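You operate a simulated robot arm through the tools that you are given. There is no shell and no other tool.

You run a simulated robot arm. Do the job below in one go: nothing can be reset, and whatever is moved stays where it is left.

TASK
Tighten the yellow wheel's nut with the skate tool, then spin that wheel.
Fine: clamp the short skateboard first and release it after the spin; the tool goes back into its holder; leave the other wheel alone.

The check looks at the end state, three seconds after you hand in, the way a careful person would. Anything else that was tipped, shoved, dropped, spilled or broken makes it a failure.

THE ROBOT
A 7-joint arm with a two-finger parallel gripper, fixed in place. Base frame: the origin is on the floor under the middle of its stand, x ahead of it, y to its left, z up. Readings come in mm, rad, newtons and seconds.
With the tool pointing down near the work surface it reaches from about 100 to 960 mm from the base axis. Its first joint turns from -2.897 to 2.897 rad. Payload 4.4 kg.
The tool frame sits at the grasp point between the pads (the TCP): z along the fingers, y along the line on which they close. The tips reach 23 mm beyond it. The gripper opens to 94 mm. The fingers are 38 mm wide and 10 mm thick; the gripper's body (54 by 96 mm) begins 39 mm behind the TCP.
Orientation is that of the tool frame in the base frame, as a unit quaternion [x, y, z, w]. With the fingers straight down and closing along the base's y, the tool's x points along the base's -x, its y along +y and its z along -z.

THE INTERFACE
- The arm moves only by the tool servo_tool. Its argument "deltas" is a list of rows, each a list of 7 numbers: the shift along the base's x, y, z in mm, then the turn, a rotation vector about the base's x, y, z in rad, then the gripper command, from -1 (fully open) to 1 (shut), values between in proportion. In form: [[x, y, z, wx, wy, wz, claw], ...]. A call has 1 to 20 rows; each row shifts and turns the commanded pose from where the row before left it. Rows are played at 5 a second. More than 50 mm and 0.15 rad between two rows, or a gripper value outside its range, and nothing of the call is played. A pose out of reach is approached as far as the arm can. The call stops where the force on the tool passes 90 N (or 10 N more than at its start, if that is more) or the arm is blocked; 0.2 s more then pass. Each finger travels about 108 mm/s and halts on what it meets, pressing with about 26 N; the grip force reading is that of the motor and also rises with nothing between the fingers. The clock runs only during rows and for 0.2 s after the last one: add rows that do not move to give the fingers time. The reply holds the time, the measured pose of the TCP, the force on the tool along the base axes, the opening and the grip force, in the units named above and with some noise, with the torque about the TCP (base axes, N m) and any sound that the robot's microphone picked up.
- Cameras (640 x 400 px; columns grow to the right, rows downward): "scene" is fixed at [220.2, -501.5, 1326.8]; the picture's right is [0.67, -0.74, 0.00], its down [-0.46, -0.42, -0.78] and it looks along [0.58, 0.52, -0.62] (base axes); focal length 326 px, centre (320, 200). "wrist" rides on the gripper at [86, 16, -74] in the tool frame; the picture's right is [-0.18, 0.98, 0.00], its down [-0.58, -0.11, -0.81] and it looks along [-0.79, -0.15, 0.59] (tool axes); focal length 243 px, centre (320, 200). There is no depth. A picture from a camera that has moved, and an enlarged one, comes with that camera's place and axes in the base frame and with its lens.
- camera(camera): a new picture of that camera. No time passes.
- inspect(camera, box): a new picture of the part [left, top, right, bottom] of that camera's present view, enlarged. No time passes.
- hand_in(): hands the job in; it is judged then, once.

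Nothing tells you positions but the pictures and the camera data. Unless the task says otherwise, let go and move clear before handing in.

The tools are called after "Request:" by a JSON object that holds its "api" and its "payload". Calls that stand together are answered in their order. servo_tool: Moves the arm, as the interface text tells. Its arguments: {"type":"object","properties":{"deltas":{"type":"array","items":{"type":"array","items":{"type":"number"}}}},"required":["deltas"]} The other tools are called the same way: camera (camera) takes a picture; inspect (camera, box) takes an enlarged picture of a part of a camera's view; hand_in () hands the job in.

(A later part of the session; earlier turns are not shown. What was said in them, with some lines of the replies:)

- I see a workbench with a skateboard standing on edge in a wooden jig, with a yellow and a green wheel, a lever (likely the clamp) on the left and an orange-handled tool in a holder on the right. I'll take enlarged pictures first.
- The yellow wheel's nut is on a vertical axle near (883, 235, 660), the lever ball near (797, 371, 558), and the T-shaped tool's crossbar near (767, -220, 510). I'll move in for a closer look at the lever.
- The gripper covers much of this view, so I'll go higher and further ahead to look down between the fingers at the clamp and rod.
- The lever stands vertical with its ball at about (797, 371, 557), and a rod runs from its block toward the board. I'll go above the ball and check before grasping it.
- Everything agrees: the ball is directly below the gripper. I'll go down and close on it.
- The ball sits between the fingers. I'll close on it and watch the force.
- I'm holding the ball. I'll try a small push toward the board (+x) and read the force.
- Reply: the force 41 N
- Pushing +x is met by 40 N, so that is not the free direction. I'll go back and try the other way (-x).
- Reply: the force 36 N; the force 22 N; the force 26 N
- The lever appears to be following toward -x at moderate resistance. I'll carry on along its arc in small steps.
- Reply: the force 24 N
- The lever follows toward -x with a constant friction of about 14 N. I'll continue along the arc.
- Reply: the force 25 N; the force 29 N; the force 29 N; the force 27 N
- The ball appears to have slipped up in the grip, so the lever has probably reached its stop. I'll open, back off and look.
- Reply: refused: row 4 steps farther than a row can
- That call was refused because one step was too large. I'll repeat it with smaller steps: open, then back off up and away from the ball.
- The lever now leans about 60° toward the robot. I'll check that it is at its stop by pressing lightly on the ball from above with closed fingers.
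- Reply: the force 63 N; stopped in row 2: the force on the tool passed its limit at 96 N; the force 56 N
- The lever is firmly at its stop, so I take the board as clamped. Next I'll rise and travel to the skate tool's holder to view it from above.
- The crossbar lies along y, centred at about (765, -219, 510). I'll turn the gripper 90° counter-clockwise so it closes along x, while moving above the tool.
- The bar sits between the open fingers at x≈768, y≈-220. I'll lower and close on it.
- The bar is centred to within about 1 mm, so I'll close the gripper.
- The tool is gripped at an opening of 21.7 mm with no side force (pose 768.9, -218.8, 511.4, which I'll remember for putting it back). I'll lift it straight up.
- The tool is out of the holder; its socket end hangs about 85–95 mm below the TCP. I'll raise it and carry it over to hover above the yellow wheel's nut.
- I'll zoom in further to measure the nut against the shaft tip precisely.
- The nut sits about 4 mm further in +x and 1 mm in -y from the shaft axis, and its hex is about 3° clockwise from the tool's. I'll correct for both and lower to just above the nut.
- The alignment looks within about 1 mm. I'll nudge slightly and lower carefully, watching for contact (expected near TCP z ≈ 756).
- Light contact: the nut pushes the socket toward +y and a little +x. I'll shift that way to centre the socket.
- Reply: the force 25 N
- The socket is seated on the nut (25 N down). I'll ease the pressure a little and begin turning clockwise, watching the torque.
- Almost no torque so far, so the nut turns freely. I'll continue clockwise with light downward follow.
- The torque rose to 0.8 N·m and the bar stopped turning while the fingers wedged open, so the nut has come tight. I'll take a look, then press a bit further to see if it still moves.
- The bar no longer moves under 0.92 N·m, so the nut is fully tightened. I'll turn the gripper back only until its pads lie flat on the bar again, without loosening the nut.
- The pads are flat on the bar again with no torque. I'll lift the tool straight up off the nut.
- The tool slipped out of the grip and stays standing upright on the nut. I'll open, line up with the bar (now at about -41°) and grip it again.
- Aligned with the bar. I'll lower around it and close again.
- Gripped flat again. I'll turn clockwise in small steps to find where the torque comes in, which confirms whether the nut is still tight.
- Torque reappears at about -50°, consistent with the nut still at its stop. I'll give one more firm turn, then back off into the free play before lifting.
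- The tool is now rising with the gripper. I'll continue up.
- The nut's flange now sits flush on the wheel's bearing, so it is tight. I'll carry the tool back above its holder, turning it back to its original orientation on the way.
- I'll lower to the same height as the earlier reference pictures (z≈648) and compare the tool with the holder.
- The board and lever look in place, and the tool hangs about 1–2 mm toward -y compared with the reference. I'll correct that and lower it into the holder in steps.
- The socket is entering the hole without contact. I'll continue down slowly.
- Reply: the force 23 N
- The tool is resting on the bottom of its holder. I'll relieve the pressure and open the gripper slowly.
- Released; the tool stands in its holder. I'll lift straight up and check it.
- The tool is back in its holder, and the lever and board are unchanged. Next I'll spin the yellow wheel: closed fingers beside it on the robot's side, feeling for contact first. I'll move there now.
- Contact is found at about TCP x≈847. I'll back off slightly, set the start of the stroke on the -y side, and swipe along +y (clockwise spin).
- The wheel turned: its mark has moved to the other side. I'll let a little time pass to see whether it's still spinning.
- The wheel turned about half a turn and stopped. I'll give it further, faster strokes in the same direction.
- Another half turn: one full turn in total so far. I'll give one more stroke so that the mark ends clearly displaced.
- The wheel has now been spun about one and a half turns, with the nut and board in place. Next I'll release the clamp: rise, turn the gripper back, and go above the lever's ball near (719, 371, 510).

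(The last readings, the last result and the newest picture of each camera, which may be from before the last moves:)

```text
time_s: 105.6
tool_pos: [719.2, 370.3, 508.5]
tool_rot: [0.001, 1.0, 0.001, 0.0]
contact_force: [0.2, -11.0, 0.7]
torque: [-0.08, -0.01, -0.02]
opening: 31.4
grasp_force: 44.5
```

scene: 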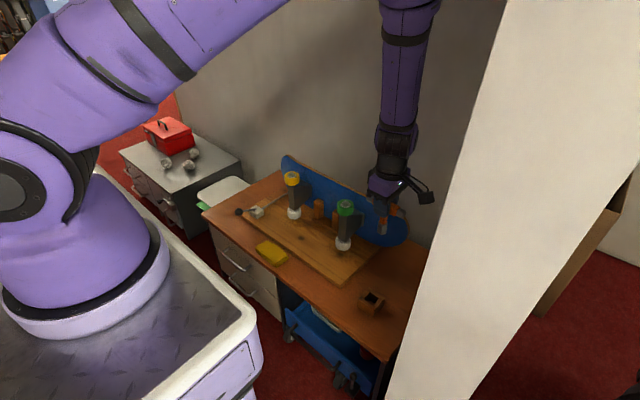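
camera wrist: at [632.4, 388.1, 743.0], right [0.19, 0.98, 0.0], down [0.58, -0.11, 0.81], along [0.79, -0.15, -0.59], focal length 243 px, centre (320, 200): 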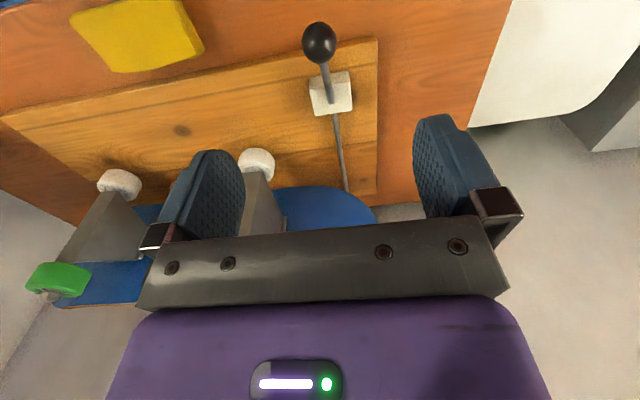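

I have the ball. I'll bring the lever back up along its arc, checking part-way.

Request:
{"api": "servo_tool", "payload": {"deltas": [[3.5, -0.5, 6.2, 0, 0, 0, 0.6], [4.4, -0.2, 6.4, 0, 0, 0, 0.6], [5.0, 0, 6.0, 0, 0, 0, 0.6], [5.4, 0, 5.5, 0, 0, 0, 0.6], [0, 0, 0, 0, 0, 0, 0.6]]}}

Request:
{"api": "inspect", "payload": {"camera": "scene", "box": [200, 160, 300, 240]}}

```text
time_s: 106.8
tool_pos: [735.7, 370.9, 533.9]
tool_rot: [0.0, 1.0, 0.001, -0.001]
contact_force: [-25.2, -15.8, 4.2]
torque: [-0.16, 1.25, -0.1]
opening: 31.2
grasp_force: 45.0
```

```text
5.00 times, centred on (250, 200) of scene
camera zoom: at [220.2, -501.5, 1326.8], right [0.67, -0.74, 0.0], down [-0.46, -0.42, -0.78], along [0.58, 0.52, -0.62], focal length 1632 px, centre (670, 200)
```

zoom: 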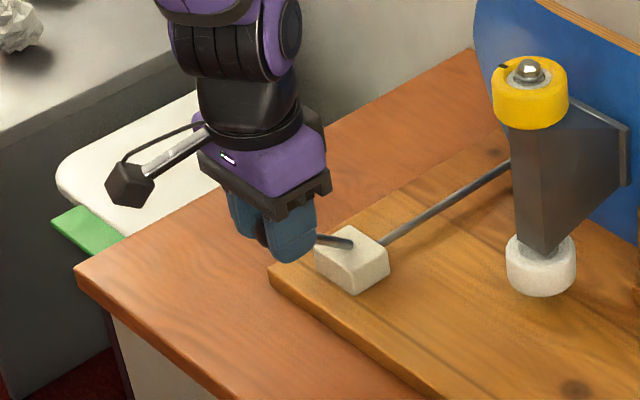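

The lever follows. I'll continue up the arc.

Request:
{"api": "servo_tool", "payload": {"deltas": [[5.9, -0.5, 5.0, 0, 0, 0, 0.6], [6.3, -0.3, 4.5, 0, 0, 0, 0.6], [6.7, 0, 4.0, 0, 0, 0, 0.6], [7.0, 0, 3.3, 0, 0, 0, 0.6], [0, 0, 0, 0, 0, 0, 0.6]]}}

Request:
{"api": "inspect", "payload": {"camera": "scene", "box": [200, 160, 300, 240]}}

```text
time_s: 108.0
tool_pos: [762.9, 369.7, 550.4]
tool_rot: [0.001, 1.0, 0.001, 0.001]
contact_force: [-15.6, -2.6, -0.9]
torque: [-0.05, 1.29, 0.02]
opening: 31.4
grasp_force: 45.1
```

```text
5.00 times, centred on (250, 200) of scene
camera zoom: at [220.2, -501.5, 1326.8], right [0.67, -0.74, 0.0], down [-0.46, -0.42, -0.78], along [0.58, 0.52, -0.62], focal length 1632 px, centre (670, 200)
```

zoom: 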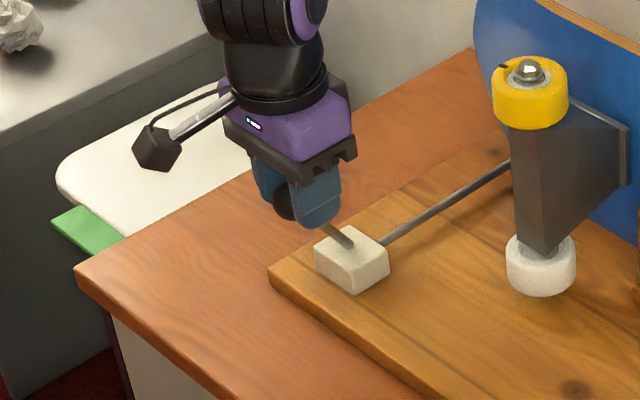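

Request:
{"api": "servo_tool", "payload": {"deltas": [[7.3, 0, 2.7, 0, 0, 0, 0.6], [7.5, 0, 2.1, 0, 0, 0, 0.6], [7.6, 0, 1.4, 0, 0, 0, 0.6], [6.0, 0, 0.7, 0, 0, 0, 0.6], [0, 0, 0, 0, 0, 0, 0.6]]}}

Request:
{"api": "inspect", "payload": {"camera": "scene", "box": [200, 160, 300, 240]}}

```text
time_s: 109.2
tool_pos: [791.0, 368.7, 558.1]
tool_rot: [-0.001, 1.0, 0.001, 0.0]
contact_force: [-17.5, -1.6, 16.7]
torque: [-0.1, 1.38, 0.09]
opening: 31.4
grasp_force: 45.2
```

```text
5.00 times, centred on (250, 200) of scene
camera zoom: at [220.2, -501.5, 1326.8], right [0.67, -0.74, 0.0], down [-0.46, -0.42, -0.78], along [0.58, 0.52, -0.62], focal length 1632 px, centre (670, 200)
```

zoom: 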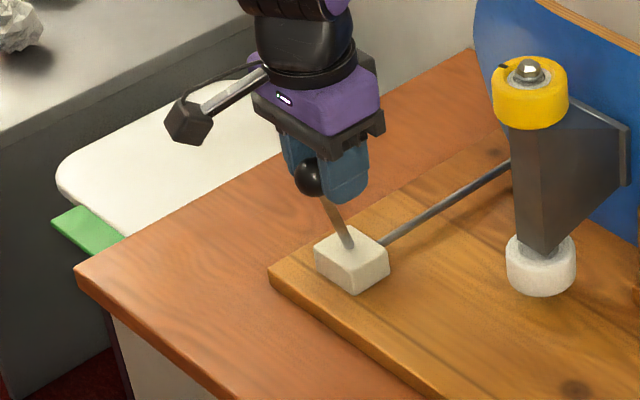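

The ball has slid toward the front edge of the pads and the lever still leans about 20°. I'll release it, come in behind the ball with closed fingers, and push it to the upright stop.

Request:
{"api": "servo_tool", "payload": {"deltas": [[0, 0, 0, 0, 0, 0, 0.0], [0, 0, 0, 0, 0, 0, -0.8], [0, 0, 30, 0, 0, 0, -1], [0, 0, 40, 0, 0, 0, -1], [-40, 0, 0, 0, 0, 0, 1], [-45, 0, 0, 0, 0, 0, 1], [0, 0, 0, 0, 0, 0, 1], [0, 0, 0, 0, 0, 0, 1]]}}

Request:
{"api": "camera", "payload": {"camera": "wrist"}}

Request:
{"api": "inspect", "payload": {"camera": "scene", "box": [200, 150, 300, 230]}}

```text
time_s: 111.0
tool_pos: [705.4, 369.2, 628.4]
tool_rot: [0.0, 1.0, 0.0, 0.0]
contact_force: [0.3, 0.5, -0.6]
torque: [0.0, -0.01, -0.01]
opening: 0.2
grasp_force: 26.0
```

```text
taken
camera wrist: at [619.8, 386.7, 702.7], right [0.18, 0.98, 0.0], down [0.58, -0.11, 0.81], along [0.79, -0.15, -0.59], focal length 243 px, centre (320, 200)
```

wrist: 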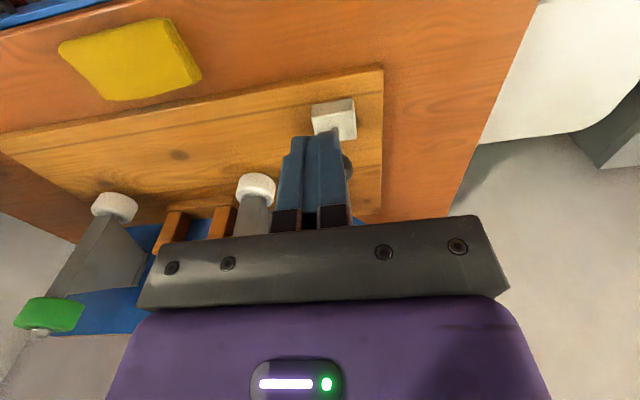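

```text
5.00 times, centred on (250, 190) of scene
camera zoom: at [220.2, -501.5, 1326.8], right [0.67, -0.74, 0.0], down [-0.46, -0.42, -0.78], along [0.58, 0.52, -0.62], focal length 1632 px, centre (670, 250)
```

zoom: 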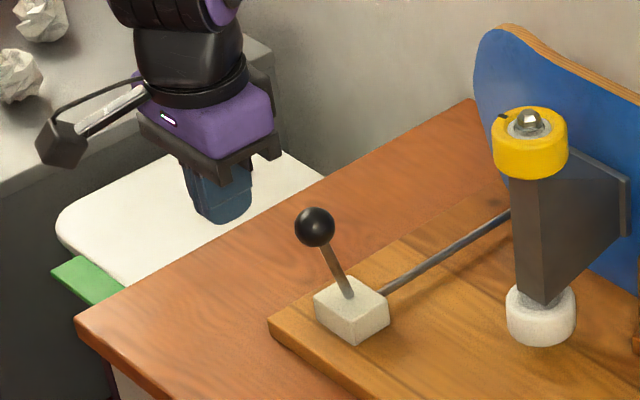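

Request:
{"api": "servo_tool", "payload": {"deltas": [[0, 1.5, -35, 0, 0, 0, 1], [0, 0, -36, 0, 0, 0, 1], [15, 0, 0, 0, 0, 0, 1], [15, 0, 0, 0, 0, 0, 1], [0, 0, 0, 0, 0, 0, 1]]}}

Request:
{"api": "inspect", "payload": {"camera": "scene", "box": [200, 150, 300, 230]}}

```text
time_s: 112.2
tool_pos: [735.8, 370.5, 555.3]
tool_rot: [0.0, 1.0, 0.0, -0.001]
contact_force: [1.0, -1.0, 0.2]
torque: [-0.01, -0.01, 0.02]
opening: 0.0
grasp_force: 26.1
```

```text
5.00 times, centred on (250, 190) of scene
camera zoom: at [220.2, -501.5, 1326.8], right [0.67, -0.74, 0.0], down [-0.46, -0.42, -0.78], along [0.58, 0.52, -0.62], focal length 1632 px, centre (670, 250)
```

zoom: 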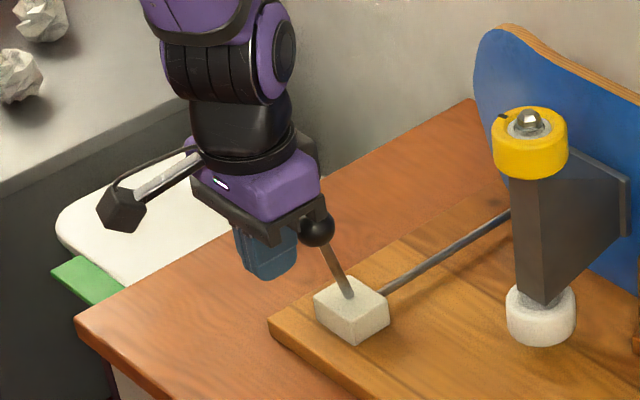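

Positioned behind the ball. I'll push it forward in small steps until it meets the upright stop.

Request:
{"api": "servo_tool", "payload": {"deltas": [[5, 0, 0, 0, 0, 0, 1], [5, 0, 0, 0, 0, 0, 1], [5, 0, 0, 0, 0, 0, 1], [5, 0, 0, 0, 0, 0, 1], [0, 0, 0, 0, 0, 0, 1]]}}

Request:
{"api": "servo_tool", "payload": {"deltas": [[3, 0, 0, 0, 0, 0, 1], [2, 0, 0, 0, 0, 0, 1], [0, 0, 0, 0, 0, 0, 1]]}}

Request:
{"api": "inspect", "payload": {"camera": "scene", "box": [200, 150, 300, 230]}}

```text
time_s: 113.4
tool_pos: [756.3, 369.7, 555.7]
tool_rot: [0.001, 1.0, 0.0, 0.0]
contact_force: [-0.5, 1.6, 0.4]
torque: [0.03, -0.01, -0.02]
opening: 0.0
grasp_force: 26.3
```

```text
time_s: 114.2
tool_pos: [760.8, 370.6, 555.4]
tool_rot: [0.0, 1.0, 0.0, 0.001]
contact_force: [-0.8, 0.9, 0.2]
torque: [-0.01, 0.0, -0.02]
opening: 0.0
grasp_force: 26.1
```

```text
5.00 times, centred on (250, 190) of scene
camera zoom: at [220.2, -501.5, 1326.8], right [0.67, -0.74, 0.0], down [-0.46, -0.42, -0.78], along [0.58, 0.52, -0.62], focal length 1632 px, centre (670, 250)
```

zoom: 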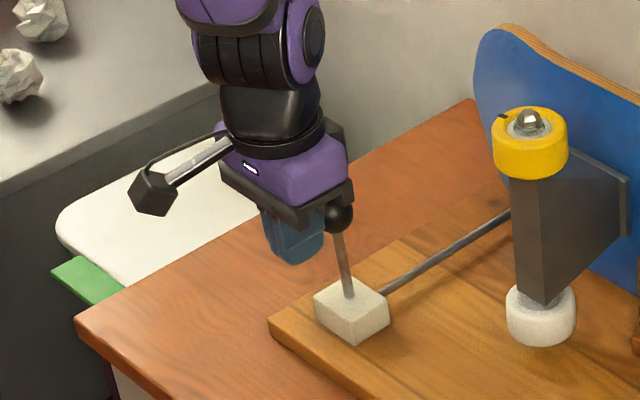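

The ball is back at its original upright place. I'll push a couple of mm more to confirm the stop, then retreat.

Request:
{"api": "servo_tool", "payload": {"deltas": [[2, 0, 0, 0, 0, 0, 1], [1, 0, 0, 0, 0, 0, 1], [0, 0, 0, 0, 0, 0, 1]]}}

Request:
{"api": "servo_tool", "payload": {"deltas": [[1.5, 0, 0, 0, 0, 0, 1], [0, 0, 0, 0, 0, 0, 1]]}}

Request:
{"api": "inspect", "payload": {"camera": "scene", "box": [230, 160, 330, 222]}}

```text
time_s: 115.0
tool_pos: [764.7, 370.8, 555.4]
tool_rot: [0.0, 1.0, 0.0, 0.0]
contact_force: [-0.7, -0.4, 0.6]
torque: [-0.02, -0.03, -0.02]
opening: 0.0
grasp_force: 25.7
```

```text
time_s: 115.6
tool_pos: [764.7, 370.7, 556.3]
tool_rot: [0.0, 1.0, 0.0, -0.001]
contact_force: [-14.0, -2.3, 1.4]
torque: [0.03, 0.01, -0.07]
opening: 0.1
grasp_force: 26.7
```

```text
6.40 times, centred on (280, 191) of scene
camera zoom: at [220.2, -501.5, 1326.8], right [0.67, -0.74, 0.0], down [-0.46, -0.42, -0.78], along [0.58, 0.52, -0.62], focal length 2089 px, centre (576, 258)
```

zoom: 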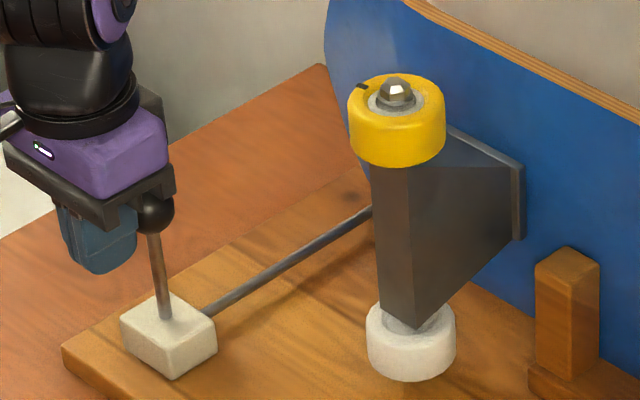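

Request:
{"api": "servo_tool", "payload": {"deltas": [[1.5, 0, 0, 0, 0, 0, 1], [0, 0, 0, 0, 0, 0, 1]]}}

Request:
{"api": "servo_tool", "payload": {"deltas": [[1.5, 0, 0, 0, 0, 0, 1], [0, 0, 0, 0, 0, 0, 1]]}}

```text
time_s: 116.2
tool_pos: [764.3, 370.6, 555.9]
tool_rot: [0.0, 1.0, 0.0, -0.002]
contact_force: [-32.6, -5.3, 5.3]
torque: [-0.01, -0.06, -0.18]
opening: 0.0
grasp_force: 26.2
```

```text
time_s: 116.8
tool_pos: [765.7, 371.8, 555.7]
tool_rot: [0.0, 1.0, 0.0, -0.002]
contact_force: [-56.0, -3.9, 5.0]
torque: [0.0, -0.12, -0.22]
opening: 0.1
grasp_force: 25.4
```

The lever is firmly at its upright stop, so the clamp is released. I'll back off and rise clear.

Request:
{"api": "servo_tool", "payload": {"deltas": [[-10, 0, 0, 0, 0, 0, 1], [-30, 0, 0, 0, 0, 0, 1], [-30, 0, 30, 0, 0, 0, 1], [-20, -10, 45, 0, 0, 0, 1], [-10, -20, 45, 0, 0, 0, -1], [0, -20, 45, 0, 0, 0, -1], [0, -20, 45, 0, 0, 0, -1], [0, -20, 45, 0, 0, 0, -1], [0, -20, 45, 0, 0, 0, -1], [0, 0, 0, 0, 0, 0, -1], [0, 0, 0, 0, 0, 0, -1]]}}

Request:
{"api": "camera", "payload": {"camera": "scene"}}

Request:
{"api": "inspect", "payload": {"camera": "scene", "box": [200, 140, 420, 278]}}

Request:
{"api": "inspect", "payload": {"camera": "scene", "box": [230, 160, 330, 222]}}

Request:
{"api": "camera", "payload": {"camera": "wrist"}}

```text
refused: row 4 steps farther than a row can; nothing moved
```

```text
taken
```

scene: 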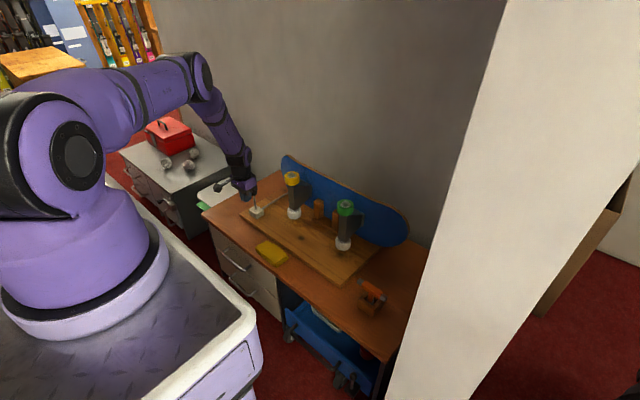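

```text
2.90 times, centred on (310, 209) of scene
camera zoom: at [220.2, -501.5, 1326.8], right [0.67, -0.74, 0.0], down [-0.46, -0.42, -0.78], along [0.58, 0.52, -0.62], focal length 946 px, centre (349, 174)
```

zoom: 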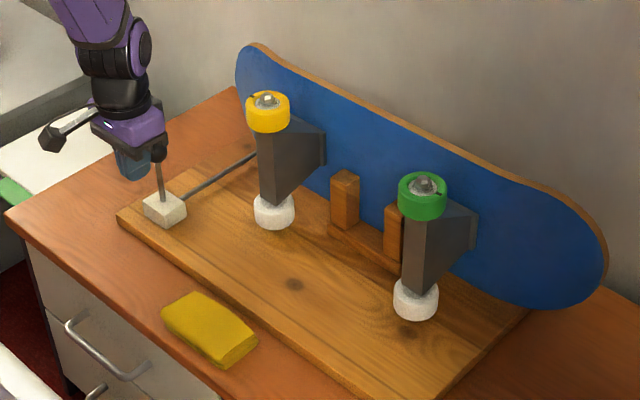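

```text
6.40 times, centred on (280, 191) of scene
camera zoom: at [220.2, -501.5, 1326.8], right [0.67, -0.74, 0.0], down [-0.46, -0.42, -0.78], along [0.58, 0.52, -0.62], focal length 2089 px, centre (576, 258)
```

zoom: 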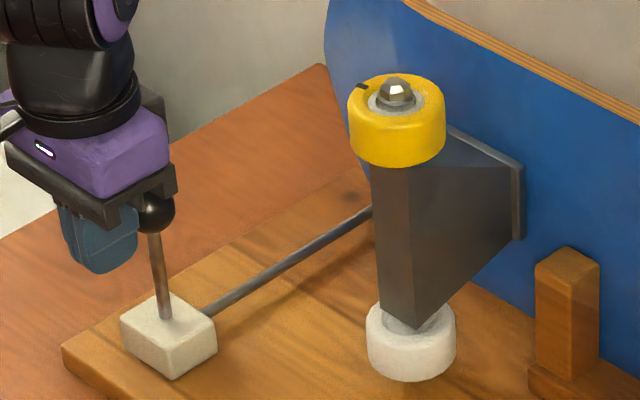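

```text
taken
camera wrist: at [679.2, 388.2, 631.2], right [0.18, 0.98, 0.0], down [0.58, -0.11, 0.8], along [0.79, -0.15, -0.59], focal length 243 px, centre (320, 200)
```

wrist: 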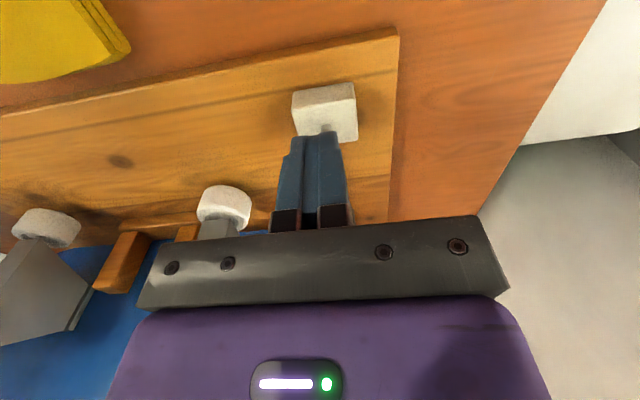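

The last call was refused for one oversized step, so nothing moved. I'll back off again with smaller steps.

Request:
{"api": "servo_tool", "payload": {"deltas": [[-10, 0, 0, 0, 0, 0, 1], [-30, 0, 0, 0, 0, 0, 1], [-30, 0, 25, 0, 0, 0, 1], [-15, -5, 40, 0, 0, 0, 1], [-10, -15, 40, 0, 0, 0, -1], [0, -20, 40, 0, 0, 0, -1], [0, -20, 40, 0, 0, 0, -1], [0, -20, 40, 0, 0, 0, -1], [0, -20, 40, 0, 0, 0, -1], [0, -20, 40, 0, 0, 0, -1], [0, 0, 0, 0, 0, 0, -1], [0, 0, 0, 0, 0, 0, -1]]}}

Request:
{"api": "camera", "payload": {"camera": "scene"}}

Request:
{"api": "inspect", "payload": {"camera": "scene", "box": [200, 140, 420, 278]}}

Request:
{"api": "inspect", "payload": {"camera": "scene", "box": [230, 160, 330, 222]}}

Request:
{"api": "camera", "payload": {"camera": "wrist"}}

```text
time_s: 119.4
tool_pos: [674.2, 252.6, 860.8]
tool_rot: [0.0, 1.0, 0.0, -0.001]
contact_force: [-0.5, -0.3, 0.1]
torque: [-0.01, -0.03, 0.01]
opening: 94.0
grasp_force: 0.1
```

```text
taken
```

scene: 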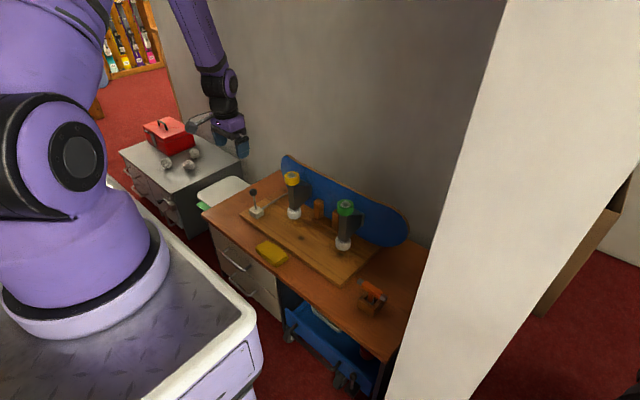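

```text
2.90 times, centred on (310, 209) of scene
camera zoom: at [220.2, -501.5, 1326.8], right [0.67, -0.74, 0.0], down [-0.46, -0.42, -0.78], along [0.58, 0.52, -0.62], focal length 946 px, centre (349, 174)
```

zoom: 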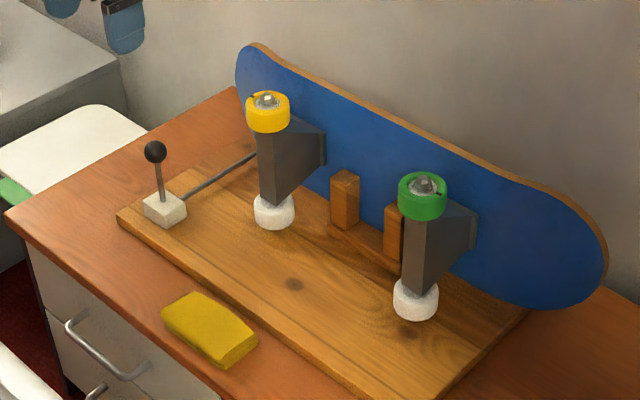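

```text
6.40 times, centred on (280, 191) of scene
camera zoom: at [220.2, -501.5, 1326.8], right [0.67, -0.74, 0.0], down [-0.46, -0.42, -0.78], along [0.58, 0.52, -0.62], focal length 2089 px, centre (576, 258)
```

zoom: 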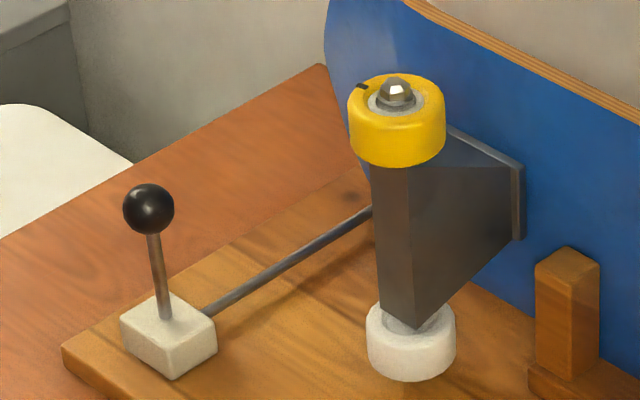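

```text
taken
camera wrist: at [587.4, 269.3, 936.2], right [0.18, 0.98, 0.0], down [0.58, -0.11, 0.81], along [0.79, -0.15, -0.59], focal length 243 px, centre (320, 200)
```

wrist: 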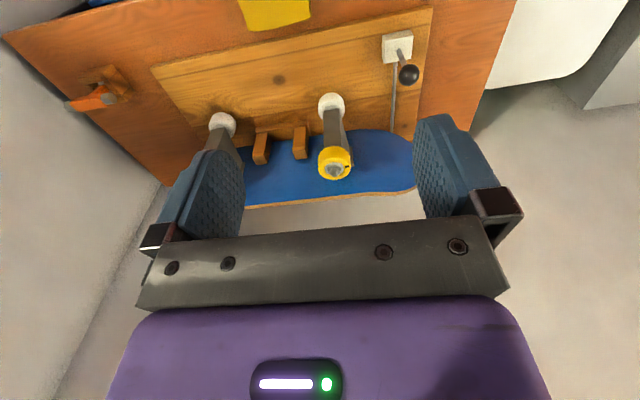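

The lever is back in its original upright place and the board stands where it was. The nut sits flush, the wheel's mark has moved, the tool is in its holder and the arm is clear. One last close look at the tool and wheels before handing in.

Request:
{"api": "inspect", "payload": {"camera": "scene", "box": [320, 260, 420, 322]}}

Request:
{"api": "inspect", "payload": {"camera": "scene", "box": [280, 160, 360, 220]}}

```text
6.40 times, centred on (370, 291) of scene
camera zoom: at [220.2, -501.5, 1326.8], right [0.67, -0.74, 0.0], down [-0.46, -0.42, -0.78], along [0.58, 0.52, -0.62], focal length 2089 px, centre (0, -382)
```

zoom: 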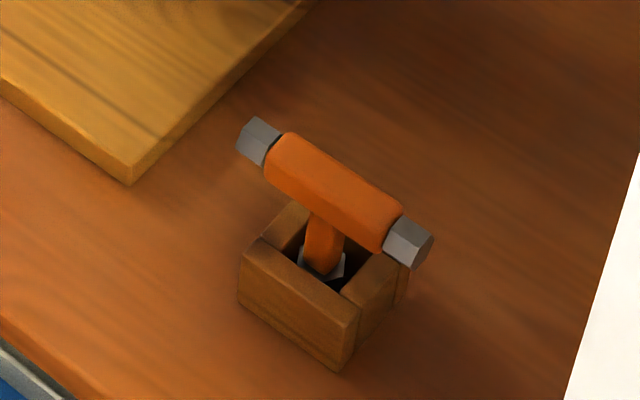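

```text
6.67 times, centred on (320, 190) of scene
camera zoom: at [220.2, -501.5, 1326.8], right [0.67, -0.74, 0.0], down [-0.46, -0.42, -0.78], along [0.58, 0.52, -0.62], focal length 2176 px, centre (320, 267)
```

zoom: 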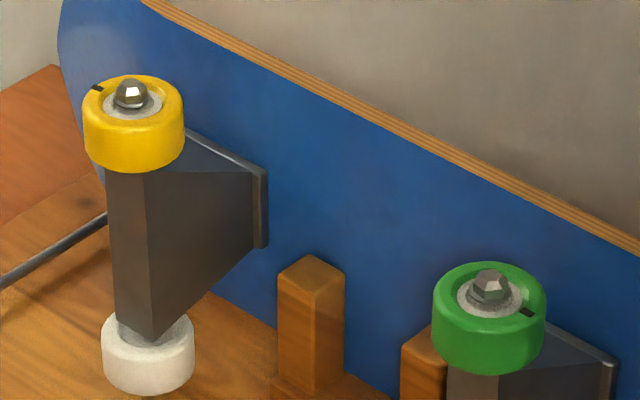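

Everything is in place: the yellow nut is flush, its wheel has been spun, the green wheel is untouched, the tool is in its holder and the clamp is released. I'm handing in.

Request:
{"api": "hand_in", "payload": {}}

```text
The job is handed in.
```

The yellow wheel's nut is tightened and the wheel has been spun. The job is handed in, but no verdict came back.

- **Clamp:** I swung the lever to its stop before starting. After the spin I returned it to its original upright position. It had eased back a few degrees by the time the tool was returned, then stayed put through the spin.
- **Nut:** I turned it clockwise with the skate tool until it stopped at about 0.9 N·m. Its flange now sits flush on the wheel's bearing. On the first lift the tool slipped out of my grip and stayed standing on the nut. I gripped it again, checked the nut was still tight, and lifted it off cleanly.
- **Spin:** Three strokes turned the wheel about one and a half turns clockwise. It stops soon after each stroke rather than coasting.
- **Tool:** It is back upright in its holder, facing its original way and a few millimetres from where it started.
- **Everything else:** I did not touch the green wheel. The board shifted about 1.5–3 mm somewhere between clamping and putting the tool back, most likely during the tightening. I did not move it back, and nothing else was moved or knocked over.
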